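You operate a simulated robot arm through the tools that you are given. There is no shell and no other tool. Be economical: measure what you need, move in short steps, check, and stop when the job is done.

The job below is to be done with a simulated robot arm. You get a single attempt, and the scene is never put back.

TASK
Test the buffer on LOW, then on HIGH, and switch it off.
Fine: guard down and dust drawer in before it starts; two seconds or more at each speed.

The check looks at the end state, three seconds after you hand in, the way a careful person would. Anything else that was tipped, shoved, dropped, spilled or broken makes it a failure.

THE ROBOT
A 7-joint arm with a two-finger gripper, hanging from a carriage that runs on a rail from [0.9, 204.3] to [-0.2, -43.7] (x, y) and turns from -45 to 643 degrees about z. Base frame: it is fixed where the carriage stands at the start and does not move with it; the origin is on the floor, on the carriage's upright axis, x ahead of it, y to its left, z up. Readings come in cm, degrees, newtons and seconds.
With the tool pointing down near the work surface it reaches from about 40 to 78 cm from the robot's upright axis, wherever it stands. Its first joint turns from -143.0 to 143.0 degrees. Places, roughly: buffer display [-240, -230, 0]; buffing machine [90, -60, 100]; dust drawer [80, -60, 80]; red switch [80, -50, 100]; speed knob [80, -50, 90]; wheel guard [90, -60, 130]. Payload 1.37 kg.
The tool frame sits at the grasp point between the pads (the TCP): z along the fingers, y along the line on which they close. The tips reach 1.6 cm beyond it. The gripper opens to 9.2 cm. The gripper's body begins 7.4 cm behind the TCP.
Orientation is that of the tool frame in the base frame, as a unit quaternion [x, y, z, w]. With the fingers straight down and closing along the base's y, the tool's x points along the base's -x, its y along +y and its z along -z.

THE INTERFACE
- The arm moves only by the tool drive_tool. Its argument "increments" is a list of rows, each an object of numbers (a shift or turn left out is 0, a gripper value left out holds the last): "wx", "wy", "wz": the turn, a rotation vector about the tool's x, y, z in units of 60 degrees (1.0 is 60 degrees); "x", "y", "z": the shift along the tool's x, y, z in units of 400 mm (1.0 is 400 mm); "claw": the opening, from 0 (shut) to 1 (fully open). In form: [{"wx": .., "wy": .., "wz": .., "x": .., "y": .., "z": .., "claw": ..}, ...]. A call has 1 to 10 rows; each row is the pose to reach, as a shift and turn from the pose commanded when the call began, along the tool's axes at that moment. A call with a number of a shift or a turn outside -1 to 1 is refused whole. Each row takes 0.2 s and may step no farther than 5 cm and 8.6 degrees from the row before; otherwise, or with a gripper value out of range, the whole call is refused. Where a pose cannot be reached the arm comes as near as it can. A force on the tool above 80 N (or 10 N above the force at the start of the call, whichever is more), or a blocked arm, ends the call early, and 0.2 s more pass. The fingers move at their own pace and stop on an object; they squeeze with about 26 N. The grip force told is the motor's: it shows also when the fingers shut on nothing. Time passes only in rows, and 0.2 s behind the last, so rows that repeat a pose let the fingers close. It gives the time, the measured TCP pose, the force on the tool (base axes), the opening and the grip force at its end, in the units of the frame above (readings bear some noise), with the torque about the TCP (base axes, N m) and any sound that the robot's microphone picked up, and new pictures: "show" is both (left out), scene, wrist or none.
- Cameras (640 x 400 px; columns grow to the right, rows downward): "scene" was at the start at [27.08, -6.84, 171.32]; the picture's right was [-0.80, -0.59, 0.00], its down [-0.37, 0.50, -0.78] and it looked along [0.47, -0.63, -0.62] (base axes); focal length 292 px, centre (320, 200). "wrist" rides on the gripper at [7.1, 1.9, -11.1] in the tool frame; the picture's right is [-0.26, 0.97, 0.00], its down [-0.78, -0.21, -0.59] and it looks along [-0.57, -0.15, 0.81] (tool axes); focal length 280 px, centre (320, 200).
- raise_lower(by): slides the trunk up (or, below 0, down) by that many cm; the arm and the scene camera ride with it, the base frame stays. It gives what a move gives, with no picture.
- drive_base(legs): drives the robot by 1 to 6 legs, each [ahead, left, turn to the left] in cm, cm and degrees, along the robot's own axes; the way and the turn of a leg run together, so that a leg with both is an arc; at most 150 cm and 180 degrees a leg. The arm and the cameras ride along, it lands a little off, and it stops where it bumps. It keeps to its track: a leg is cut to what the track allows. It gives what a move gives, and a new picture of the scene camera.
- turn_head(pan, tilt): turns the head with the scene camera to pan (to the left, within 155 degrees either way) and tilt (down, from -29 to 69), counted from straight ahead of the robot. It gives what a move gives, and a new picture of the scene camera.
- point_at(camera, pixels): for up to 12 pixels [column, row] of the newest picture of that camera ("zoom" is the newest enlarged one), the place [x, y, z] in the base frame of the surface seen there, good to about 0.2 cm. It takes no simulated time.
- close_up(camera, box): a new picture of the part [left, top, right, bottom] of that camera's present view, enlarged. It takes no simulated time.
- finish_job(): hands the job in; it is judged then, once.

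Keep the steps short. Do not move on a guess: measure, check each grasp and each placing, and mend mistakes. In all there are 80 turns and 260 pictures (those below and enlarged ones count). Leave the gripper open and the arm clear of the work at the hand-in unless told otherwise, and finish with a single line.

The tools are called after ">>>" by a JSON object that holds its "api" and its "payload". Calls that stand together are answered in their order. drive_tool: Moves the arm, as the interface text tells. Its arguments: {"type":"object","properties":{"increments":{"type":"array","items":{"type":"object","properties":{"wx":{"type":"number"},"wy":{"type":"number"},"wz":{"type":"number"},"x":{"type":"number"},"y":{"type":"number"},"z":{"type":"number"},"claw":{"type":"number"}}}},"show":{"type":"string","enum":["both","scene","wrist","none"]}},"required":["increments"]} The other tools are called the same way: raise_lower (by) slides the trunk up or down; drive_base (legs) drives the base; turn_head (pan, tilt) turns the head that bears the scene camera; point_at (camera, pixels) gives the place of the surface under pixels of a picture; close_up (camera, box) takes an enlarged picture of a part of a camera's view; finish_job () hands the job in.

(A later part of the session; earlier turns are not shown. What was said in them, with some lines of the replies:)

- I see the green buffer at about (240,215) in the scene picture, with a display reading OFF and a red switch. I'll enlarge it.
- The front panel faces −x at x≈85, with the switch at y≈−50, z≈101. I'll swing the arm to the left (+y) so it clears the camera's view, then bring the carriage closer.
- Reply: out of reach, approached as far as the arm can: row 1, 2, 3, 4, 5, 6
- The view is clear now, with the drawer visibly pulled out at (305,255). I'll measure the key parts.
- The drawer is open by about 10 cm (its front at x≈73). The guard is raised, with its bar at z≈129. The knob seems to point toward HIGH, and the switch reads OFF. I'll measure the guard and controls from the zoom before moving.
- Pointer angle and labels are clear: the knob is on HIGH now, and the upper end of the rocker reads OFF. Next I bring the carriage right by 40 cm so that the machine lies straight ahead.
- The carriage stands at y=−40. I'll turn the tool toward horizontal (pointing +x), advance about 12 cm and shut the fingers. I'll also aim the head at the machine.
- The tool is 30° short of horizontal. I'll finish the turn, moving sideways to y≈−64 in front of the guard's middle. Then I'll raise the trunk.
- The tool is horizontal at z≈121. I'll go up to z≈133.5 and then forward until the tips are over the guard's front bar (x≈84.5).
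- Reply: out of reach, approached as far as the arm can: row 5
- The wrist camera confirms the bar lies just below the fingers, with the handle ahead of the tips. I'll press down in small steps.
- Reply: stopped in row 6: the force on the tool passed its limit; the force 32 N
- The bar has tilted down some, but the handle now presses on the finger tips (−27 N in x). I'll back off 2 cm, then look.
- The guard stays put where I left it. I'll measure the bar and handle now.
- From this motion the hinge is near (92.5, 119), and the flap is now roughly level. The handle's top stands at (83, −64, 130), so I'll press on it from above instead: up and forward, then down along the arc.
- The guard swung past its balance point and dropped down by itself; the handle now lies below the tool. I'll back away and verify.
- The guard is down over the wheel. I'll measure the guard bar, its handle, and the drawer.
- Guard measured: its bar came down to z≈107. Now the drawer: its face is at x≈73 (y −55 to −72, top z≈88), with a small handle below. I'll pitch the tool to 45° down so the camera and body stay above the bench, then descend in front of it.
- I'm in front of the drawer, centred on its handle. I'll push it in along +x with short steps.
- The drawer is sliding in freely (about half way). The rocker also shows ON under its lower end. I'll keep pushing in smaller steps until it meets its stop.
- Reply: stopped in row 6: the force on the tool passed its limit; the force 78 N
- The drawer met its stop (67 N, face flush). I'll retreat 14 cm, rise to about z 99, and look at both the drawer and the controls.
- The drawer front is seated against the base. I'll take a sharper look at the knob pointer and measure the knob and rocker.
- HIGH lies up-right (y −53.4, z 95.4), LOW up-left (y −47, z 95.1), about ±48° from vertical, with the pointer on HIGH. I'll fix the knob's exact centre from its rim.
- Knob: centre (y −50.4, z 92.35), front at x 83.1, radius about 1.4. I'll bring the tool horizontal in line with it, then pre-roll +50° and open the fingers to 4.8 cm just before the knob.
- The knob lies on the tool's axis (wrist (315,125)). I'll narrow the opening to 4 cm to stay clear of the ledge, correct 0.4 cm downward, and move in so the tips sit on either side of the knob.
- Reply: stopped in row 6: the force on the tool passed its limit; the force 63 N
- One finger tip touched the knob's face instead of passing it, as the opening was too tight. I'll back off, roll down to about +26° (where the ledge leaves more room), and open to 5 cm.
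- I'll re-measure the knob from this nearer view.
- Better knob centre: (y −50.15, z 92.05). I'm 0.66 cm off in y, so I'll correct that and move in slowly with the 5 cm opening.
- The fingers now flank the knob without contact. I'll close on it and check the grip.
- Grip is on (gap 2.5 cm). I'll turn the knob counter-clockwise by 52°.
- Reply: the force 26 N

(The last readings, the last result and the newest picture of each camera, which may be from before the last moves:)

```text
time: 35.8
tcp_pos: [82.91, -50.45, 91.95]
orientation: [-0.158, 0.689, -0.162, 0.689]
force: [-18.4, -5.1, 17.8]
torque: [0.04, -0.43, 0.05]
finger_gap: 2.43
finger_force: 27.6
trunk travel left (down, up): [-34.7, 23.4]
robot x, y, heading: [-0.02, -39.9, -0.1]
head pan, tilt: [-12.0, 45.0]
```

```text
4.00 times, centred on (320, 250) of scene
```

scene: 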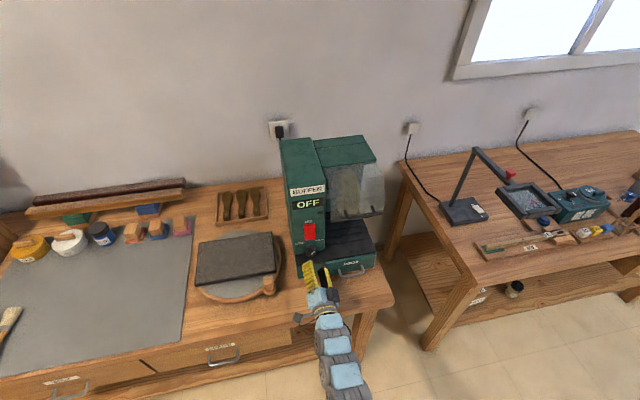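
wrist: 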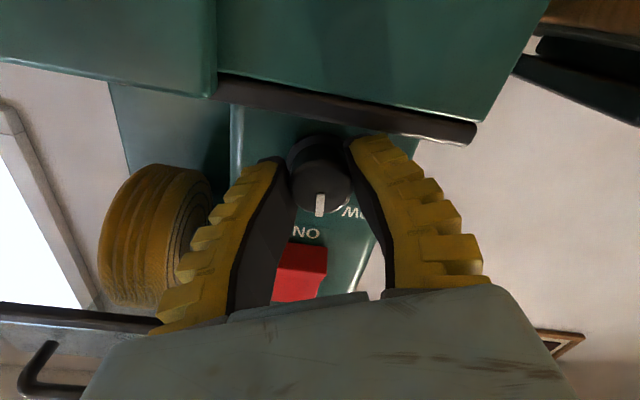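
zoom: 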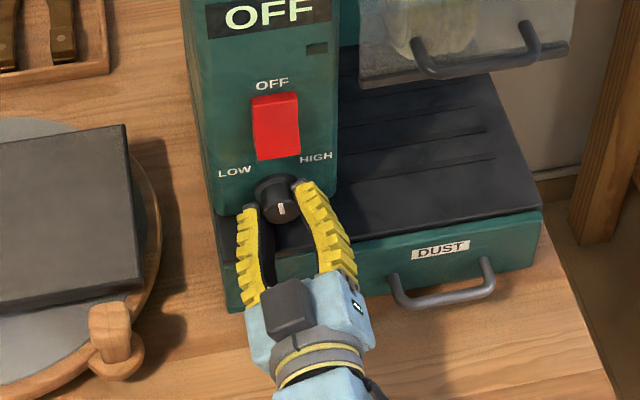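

The knob turned with the tool and the pointer is now upright. I'll keep turning another 50° toward LOW with the same grip.

>>> {"api": "drive_tool", "payload": {"increments": [{"wz": -0.124}, {"wz": -0.248}, {"wz": -0.371}, {"wz": -0.495}, {"wz": -0.619}, {"wz": -0.743}, {"wz": -0.84}, {"wz": -0.84}], "show": "wrist"}}

>>> {"api": "close_up", "payload": {"camera": "scene", "box": [270, 200, 370, 300]}}

```text
time: 37.6
tcp_pos: [83.15, -50.48, 92.08]
orientation: [-0.436, 0.555, -0.44, 0.555]
force: [-19.7, -3.0, 32.1]
torque: [0.25, -0.16, -0.13]
finger_gap: 2.07
finger_force: 28.4
trunk travel left (down, up): [-34.7, 23.4]
robot x, y, heading: [0.06, -39.97, -0.0]
head pan, tilt: [-12.0, 45.0]
```

wrist: 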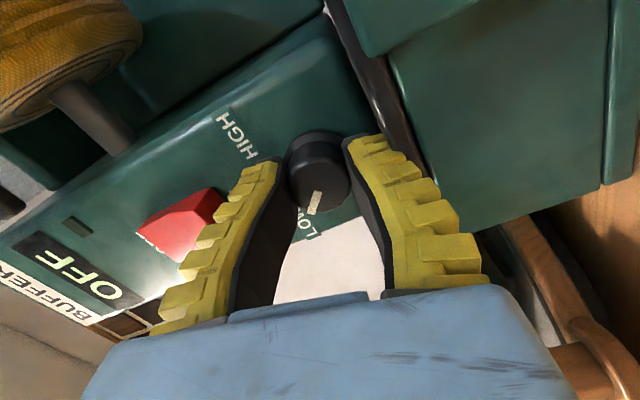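

```text
4.00 times, centred on (320, 250) of scene
```

zoom: 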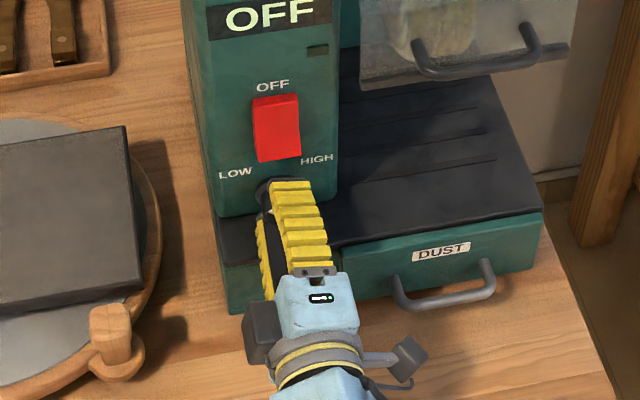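

The pointer lines up with LOW. I'll open to about 3.7 cm (clear of the ledge) and withdraw straight back.

>>> {"api": "drive_tool", "payload": {"increments": [{"claw": 0.39}, {"claw": 0.39}, {"z": -0.06}, {"z": -0.14}, {"z": -0.22}], "show": "wrist"}}

>>> {"api": "close_up", "payload": {"camera": "scene", "box": [270, 190, 370, 290]}}

```text
time: 38.8
tcp_pos: [74.32, -50.07, 91.76]
orientation: [-0.435, 0.558, -0.439, 0.554]
force: [0.4, -0.2, 0.4]
torque: [0.01, 0.01, -0.02]
finger_gap: 3.92
finger_force: 2.2
trunk travel left (down, up): [-34.7, 23.4]
robot x, y, heading: [-0.06, -40.15, 0.1]
head pan, tilt: [-12.0, 45.0]
```

wrist: 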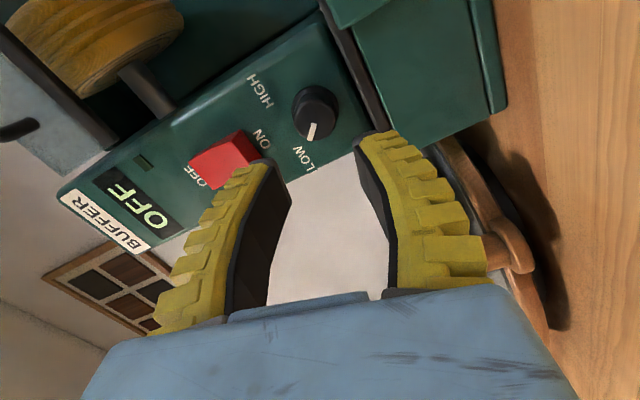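

```text
4.00 times, centred on (320, 240) of scene
```

zoom: 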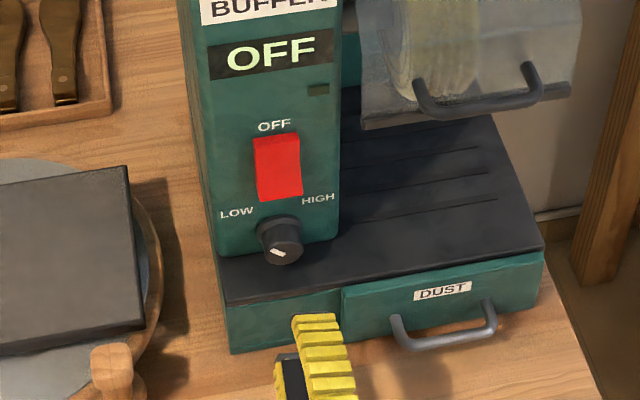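

Knob is on LOW. Next, the lower (ON) end of the rocker at (83.9, −50.3, 99.2). I'll shut the fingers, rise 7.4 cm at a safe distance, and go close to it.

>>> {"api": "drive_tool", "payload": {"increments": [{"x": -0.014, "y": -0.06, "claw": 0}, {"x": -0.028, "y": -0.12}, {"x": -0.041, "y": -0.18}, {"x": -0.041, "y": -0.18, "z": 0.07}, {"x": -0.041, "y": -0.18, "z": 0.15}], "show": "wrist"}}

>>> {"api": "close_up", "payload": {"camera": "scene", "box": [270, 180, 370, 280]}}

```text
time: 40.0
tcp_pos: [80.2, -50.38, 99.35]
orientation: [-0.435, 0.557, -0.439, 0.555]
force: [-0.6, -0.6, -0.3]
torque: [0.0, -0.05, 0.0]
finger_gap: 0.01
finger_force: 26.3
trunk travel left (down, up): [-34.7, 23.4]
robot x, y, heading: [-0.43, -40.05, -0.1]
head pan, tilt: [-12.0, 45.0]
```

wrist: 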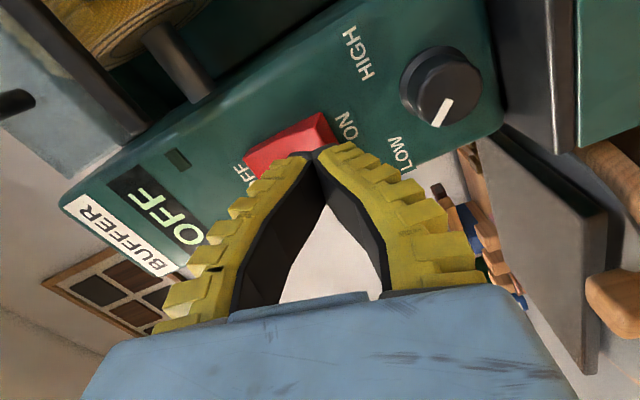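

```text
4.00 times, centred on (320, 230) of scene
```

zoom: 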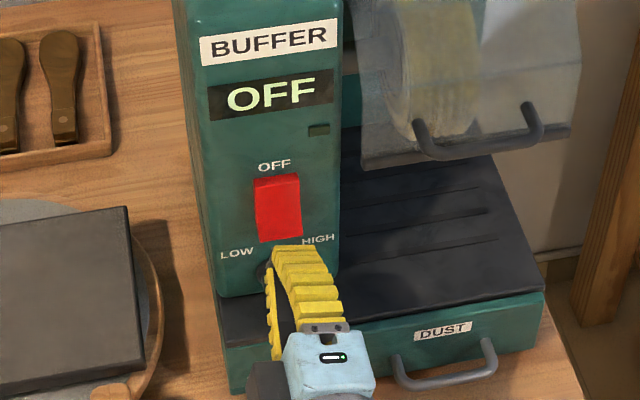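

I'll check where the tool's axis meets the rocker.

>>> {"api": "point_at", "payload": {"camera": "wrist", "pixels": [[320, 118], [325, 135], [310, 148], [248, 155], [290, 140]]}}

>>> {"api": "point_at", "payload": {"camera": "zoom", "pixels": [[260, 235], [300, 235], [258, 185], [297, 180], [278, 210], [278, 235]]}}

```text
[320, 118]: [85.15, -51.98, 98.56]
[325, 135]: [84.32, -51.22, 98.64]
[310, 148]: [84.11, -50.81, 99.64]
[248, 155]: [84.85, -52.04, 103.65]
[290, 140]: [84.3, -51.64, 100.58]
```

```text
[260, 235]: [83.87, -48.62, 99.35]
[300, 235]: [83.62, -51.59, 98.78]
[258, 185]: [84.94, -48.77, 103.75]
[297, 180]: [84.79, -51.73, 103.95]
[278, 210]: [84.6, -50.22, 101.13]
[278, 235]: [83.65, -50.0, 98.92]
```

The rocker is centred at y −50.2 and its lower end protrudes to x 83.7. I'm aligned at z 99.35, so I'll press in gently.

>>> {"api": "drive_tool", "payload": {"increments": [{"z": 0.03}, {"z": 0.05}, {"z": 0.06}, {"z": 0.068}, {"z": 0.076}, {"z": 0.084}], "show": "none"}}

>>> {"api": "close_up", "payload": {"camera": "scene", "box": [270, 180, 370, 280]}}

```text
time: 41.4
tcp_pos: [83.48, -50.39, 99.08]
orientation: [-0.436, 0.558, -0.437, 0.555]
force: [-9.9, 0.7, 2.1]
torque: [0.0, 0.01, 0.01]
finger_gap: 0.6
finger_force: 28.0
trunk travel left (down, up): [-34.7, 23.4]
robot x, y, heading: [-0.56, -39.89, -0.1]
head pan, tilt: [-12.0, 45.0]
```

```text
4.00 times, centred on (320, 230) of scene
```

zoom: 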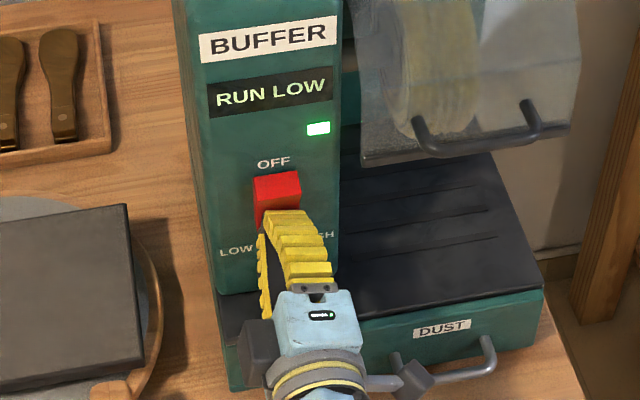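

It reads RUN LOW with the lamp lit. I'll back off and line up with the knob again while it runs on LOW.

>>> {"api": "drive_tool", "payload": {"increments": [{"z": -0.06}, {"z": -0.14}, {"z": -0.225}, {"z": -0.225, "x": 0.012, "y": 0.058, "claw": 0.39}, {"z": -0.225, "x": 0.024, "y": 0.116}, {"z": -0.225, "x": 0.035, "y": 0.173}, {"z": -0.225, "x": 0.035, "y": 0.173}], "show": "wrist"}}

>>> {"api": "close_up", "payload": {"camera": "scene", "box": [270, 180, 370, 280]}}

>>> {"api": "close_up", "payload": {"camera": "wrist", "box": [240, 60, 400, 160]}}

```text
time: 43.0
tcp_pos: [74.71, -50.02, 92.37]
orientation: [-0.435, 0.557, -0.438, 0.555]
force: [-0.5, -0.6, 0.1]
torque: [0.01, 0.0, -0.04]
finger_gap: 3.92
finger_force: 2.9
trunk travel left (down, up): [-34.7, 23.4]
robot x, y, heading: [-0.34, -40.06, -0.1]
head pan, tilt: [-12.0, 45.0]
```

wrist: 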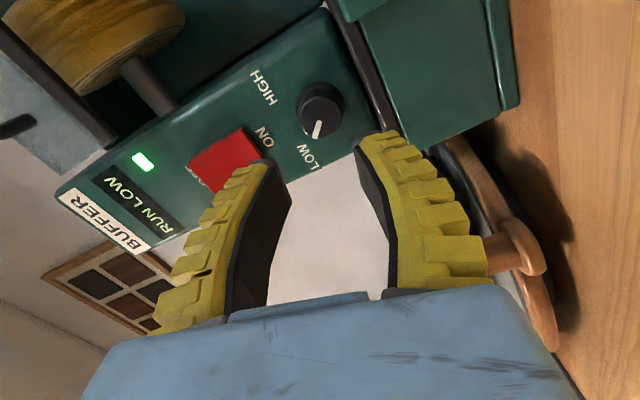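

```text
4.00 times, centred on (320, 230) of scene
```

zoom: 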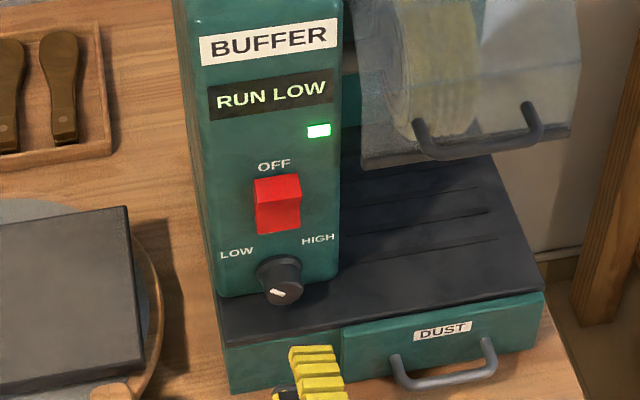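

```text
4.00 times, centred on (320, 110) of wrist
```

zoom: 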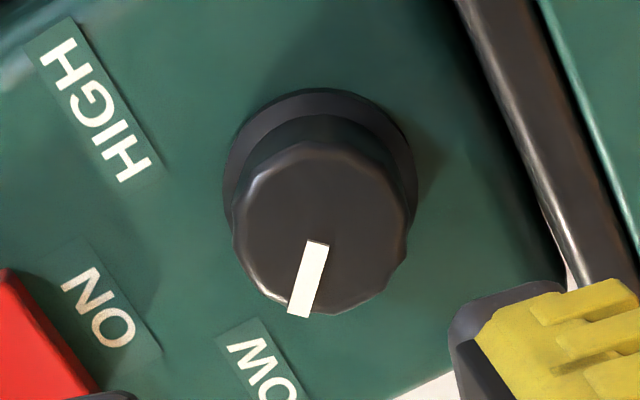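

RUN LOW holds (over 1.5 s already). The knob must be gripped with more side clearance, so I'll roll to about −38° with a 4.5 cm opening, which also adds LOW time, and re-check alignment.

>>> {"api": "drive_tool", "payload": {"increments": [{"wz": 0.13, "claw": 0.46}, {"wz": 0.26}, {"wz": 0.39}, {"wz": 0.52}, {"wz": 0.642, "z": 0.05}, {"wz": 0.642, "z": 0.08}], "show": "wrist"}}

>>> {"api": "close_up", "payload": {"camera": "wrist", "box": [240, 80, 400, 180]}}

```text
time: 44.4
tcp_pos: [77.89, -50.09, 92.37]
orientation: [-0.227, 0.669, -0.232, 0.669]
force: [0.1, -0.5, 0.7]
torque: [-0.05, 0.01, 0.03]
finger_gap: 4.57
finger_force: 2.4
trunk travel left (down, up): [-34.7, 23.4]
robot x, y, heading: [-0.24, -39.7, -0.3]
head pan, tilt: [-12.0, 45.0]
```

wrist: 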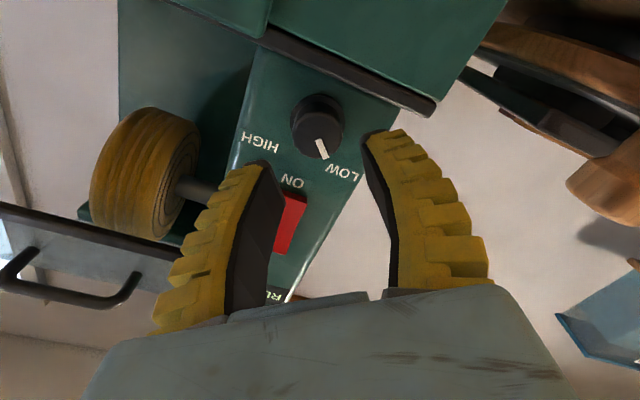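

```text
4.00 times, centred on (320, 130) of wrist
```

zoom: 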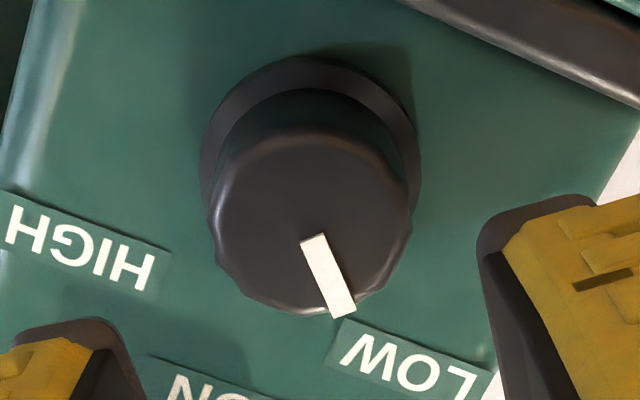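

Knob is slightly below the axis: 0.36 cm along tool x. I'll correct and move in.

>>> {"api": "drive_tool", "payload": {"increments": [{"x": 0.009}, {"x": 0.009, "z": 0.04}, {"x": 0.009, "z": 0.075}, {"x": 0.009, "z": 0.105}, {"x": 0.009, "z": 0.129}], "show": "wrist"}}

>>> {"api": "close_up", "payload": {"camera": "scene", "box": [270, 180, 370, 280]}}

```text
time: 45.6
tcp_pos: [83.13, -50.25, 92.01]
orientation: [-0.228, 0.669, -0.231, 0.669]
force: [-2.4, 0.1, 6.2]
torque: [0.19, 0.12, 0.05]
finger_gap: 4.36
finger_force: 1.1
trunk travel left (down, up): [-34.7, 23.4]
robot x, y, heading: [-0.15, -40.13, -0.2]
head pan, tilt: [-12.0, 45.0]
```

wrist: 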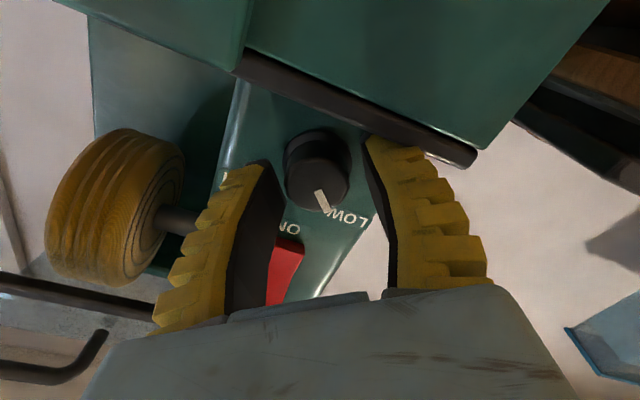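

```text
4.00 times, centred on (320, 230) of scene
```

zoom: 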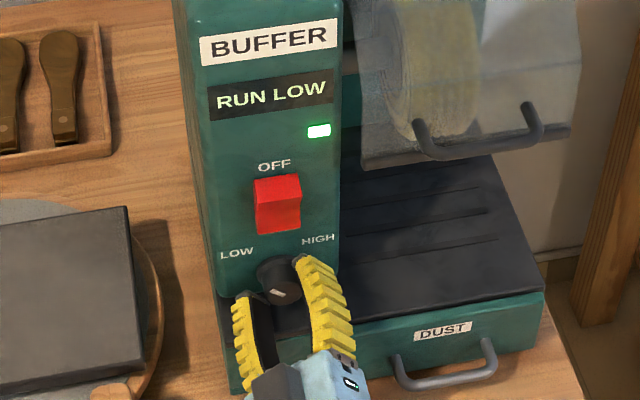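

The fingers flank the knob and LOW has run over 4 s. I'll close on it and turn 52° clockwise.

>>> {"api": "drive_tool", "payload": {"increments": [{"claw": 0}, {"claw": 0}, {"claw": 0}, {"wz": 0.13}, {"wz": 0.26}, {"wz": 0.39}, {"wz": 0.52}, {"wz": 0.65}, {"wz": 0.78}, {"wz": 0.86}], "show": "none"}}

>>> {"api": "close_up", "payload": {"camera": "scene", "box": [270, 180, 370, 280]}}

```text
time: 47.8
tcp_pos: [83.02, -50.17, 92.02]
orientation: [0.087, 0.701, 0.084, 0.703]
force: [-18.5, 1.3, 26.0]
torque: [0.0, -0.39, -0.18]
finger_gap: 2.54
finger_force: 27.7
trunk travel left (down, up): [-34.7, 23.4]
robot x, y, heading: [-0.74, -40.31, -0.0]
head pan, tilt: [-12.0, 45.0]
```

```text
4.00 times, centred on (320, 230) of scene
```

zoom: 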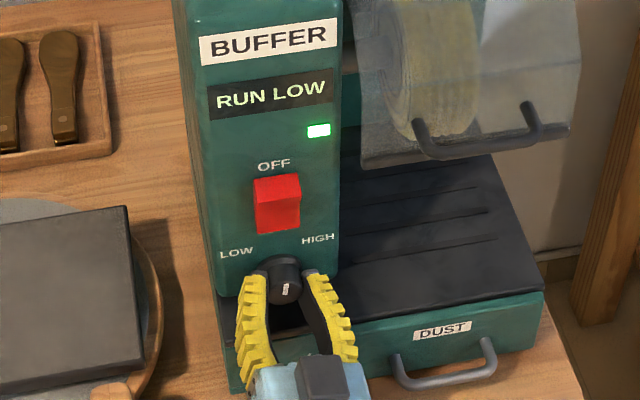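

The pointer is near upright and it still reads RUN LOW. I'll carry on another 52° clockwise to HIGH.

>>> {"api": "drive_tool", "payload": {"increments": [{"wz": 0.13}, {"wz": 0.26}, {"wz": 0.39}, {"wz": 0.52}, {"wz": 0.65}, {"wz": 0.78}, {"wz": 0.87}, {"wz": 0.87}], "show": "wrist"}}

>>> {"api": "close_up", "payload": {"camera": "scene", "box": [270, 180, 370, 280]}}

```text
time: 49.6
tcp_pos: [83.06, -50.3, 92.09]
orientation: [0.387, 0.591, 0.385, 0.595]
force: [-19.1, 0.2, 31.9]
torque: [-0.07, -0.28, 0.06]
finger_gap: 2.17
finger_force: 28.0
trunk travel left (down, up): [-34.7, 23.4]
robot x, y, heading: [0.33, -39.88, -0.1]
head pan, tilt: [-12.0, 45.0]
```

wrist: 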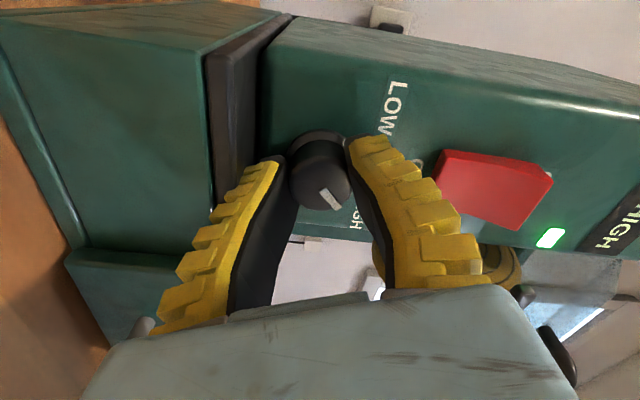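

```text
4.00 times, centred on (320, 230) of scene
```

zoom: 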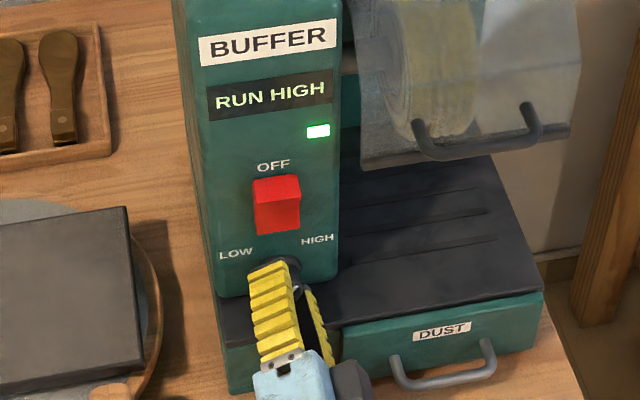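

RUN HIGH is shown. I'll release, withdraw, and go up to face the rocker's upper (OFF) end at z≈103, while HIGH runs on.

>>> {"api": "drive_tool", "payload": {"increments": [{"claw": 0.39}, {"claw": 0.39}, {"z": -0.07}, {"z": -0.15}, {"z": -0.225}, {"z": -0.225, "x": -0.037, "y": 0.085, "claw": 0}, {"z": -0.225, "x": -0.075, "y": 0.17}, {"z": -0.225, "x": -0.112, "y": 0.253}, {"z": -0.15, "x": -0.112, "y": 0.253}, {"z": -0.085, "x": -0.112, "y": 0.253}], "show": "wrist"}}

>>> {"api": "close_up", "payload": {"camera": "scene", "box": [270, 180, 370, 280]}}

>>> {"api": "point_at", "payload": {"camera": "zoom", "pixels": [[258, 185], [297, 180], [278, 190], [278, 200], [258, 205]]}}

```text
time: 51.8
tcp_pos: [79.66, -50.33, 103.1]
orientation: [0.387, 0.591, 0.384, 0.594]
force: [-0.1, 0.2, -0.2]
torque: [0.0, -0.05, 0.03]
finger_gap: 0.04
finger_force: 26.2
trunk travel left (down, up): [-34.7, 23.4]
robot x, y, heading: [-0.05, -39.64, 0.0]
head pan, tilt: [-12.0, 45.0]
```

wrist: 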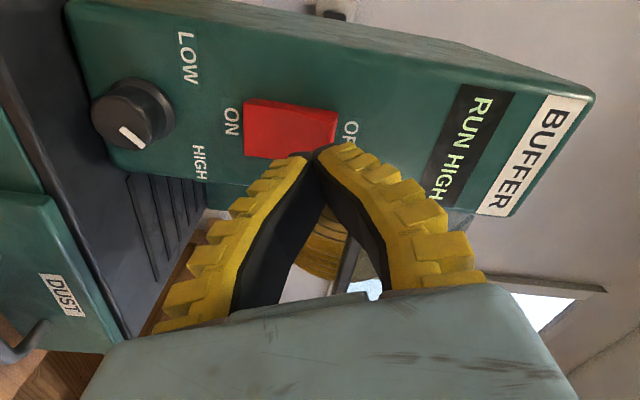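

```text
4.00 times, centred on (320, 230) of scene
```

zoom: 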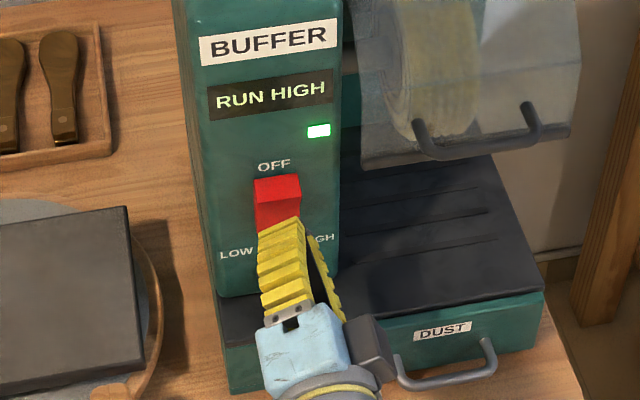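

```text
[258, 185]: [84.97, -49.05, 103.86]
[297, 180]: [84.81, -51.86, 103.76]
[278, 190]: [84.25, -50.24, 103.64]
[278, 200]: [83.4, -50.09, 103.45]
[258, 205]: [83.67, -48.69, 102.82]
```

HIGH has run for over 2 s, and the rocker's upper end protrudes to x 83.4 at z 103.4, on my axis. After a short extra hold I'll press it in.

>>> {"api": "drive_tool", "payload": {"increments": [{"z": 0}, {"z": 0}, {"z": 0.02}, {"z": 0.04}, {"z": 0.055}, {"z": 0.066}, {"z": 0.076}, {"z": 0.086}, {"z": 0.096}], "show": "none"}}

>>> {"api": "close_up", "payload": {"camera": "scene", "box": [270, 180, 370, 280]}}

```text
time: 53.8
tcp_pos: [83.38, -50.39, 103.1]
orientation: [0.388, 0.591, 0.384, 0.594]
force: [-5.6, 0.7, 2.3]
torque: [-0.03, -0.06, -0.01]
finger_gap: 0.01
finger_force: 26.2
trunk travel left (down, up): [-34.7, 23.4]
robot x, y, heading: [-0.36, -40.1, -0.1]
head pan, tilt: [-12.0, 45.0]
```

```text
4.00 times, centred on (320, 230) of scene
```

zoom: 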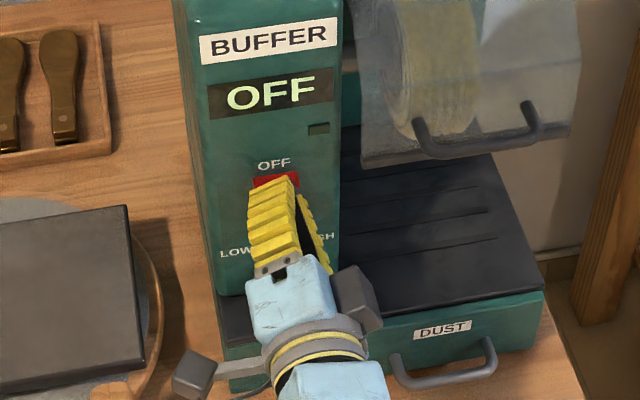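

The display reads OFF and the lamp is out. I'll withdraw about 18 cm, open the gripper, and check the end state.

>>> {"api": "drive_tool", "payload": {"increments": [{"z": -0.08}, {"z": -0.19}, {"z": -0.3, "claw": 1}, {"z": -0.42}, {"z": -0.42}, {"z": -0.42}, {"z": -0.42}], "show": "scene"}}

>>> {"api": "close_up", "payload": {"camera": "scene", "box": [260, 120, 420, 290]}}

```text
time: 55.4
tcp_pos: [66.66, -50.1, 102.97]
orientation: [0.386, 0.592, 0.384, 0.594]
force: [-1.0, -0.3, 0.5]
torque: [-0.02, 0.0, 0.03]
finger_gap: 9.21
finger_force: 0.0
trunk travel left (down, up): [-34.7, 23.4]
robot x, y, heading: [-0.3, -39.99, -0.0]
head pan, tilt: [-12.0, 45.0]
```

scene: 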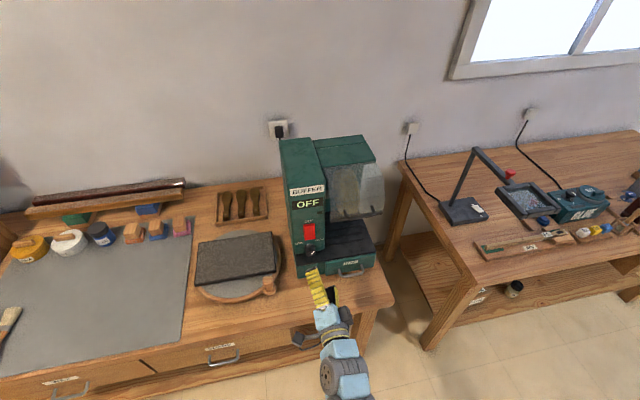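

```text
2.35 times, centred on (340, 205) of scene
```

zoom: 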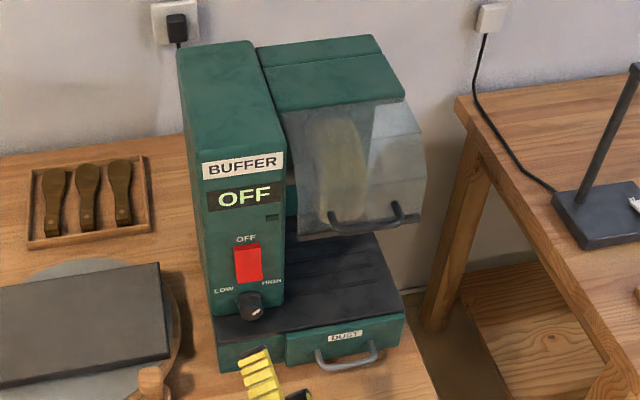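

The buffer is off, with the guard down and the drawer in. Nothing else has moved, and the gripper is open and clear, so I'm handing in.

>>> {"api": "finish_job", "payload": {}}

```text
The job is handed in.
```

The buffer ran on LOW for over 4 s and then on HIGH for over 2 s, with the guard down and dust drawer in beforehand, and it is now switched off.
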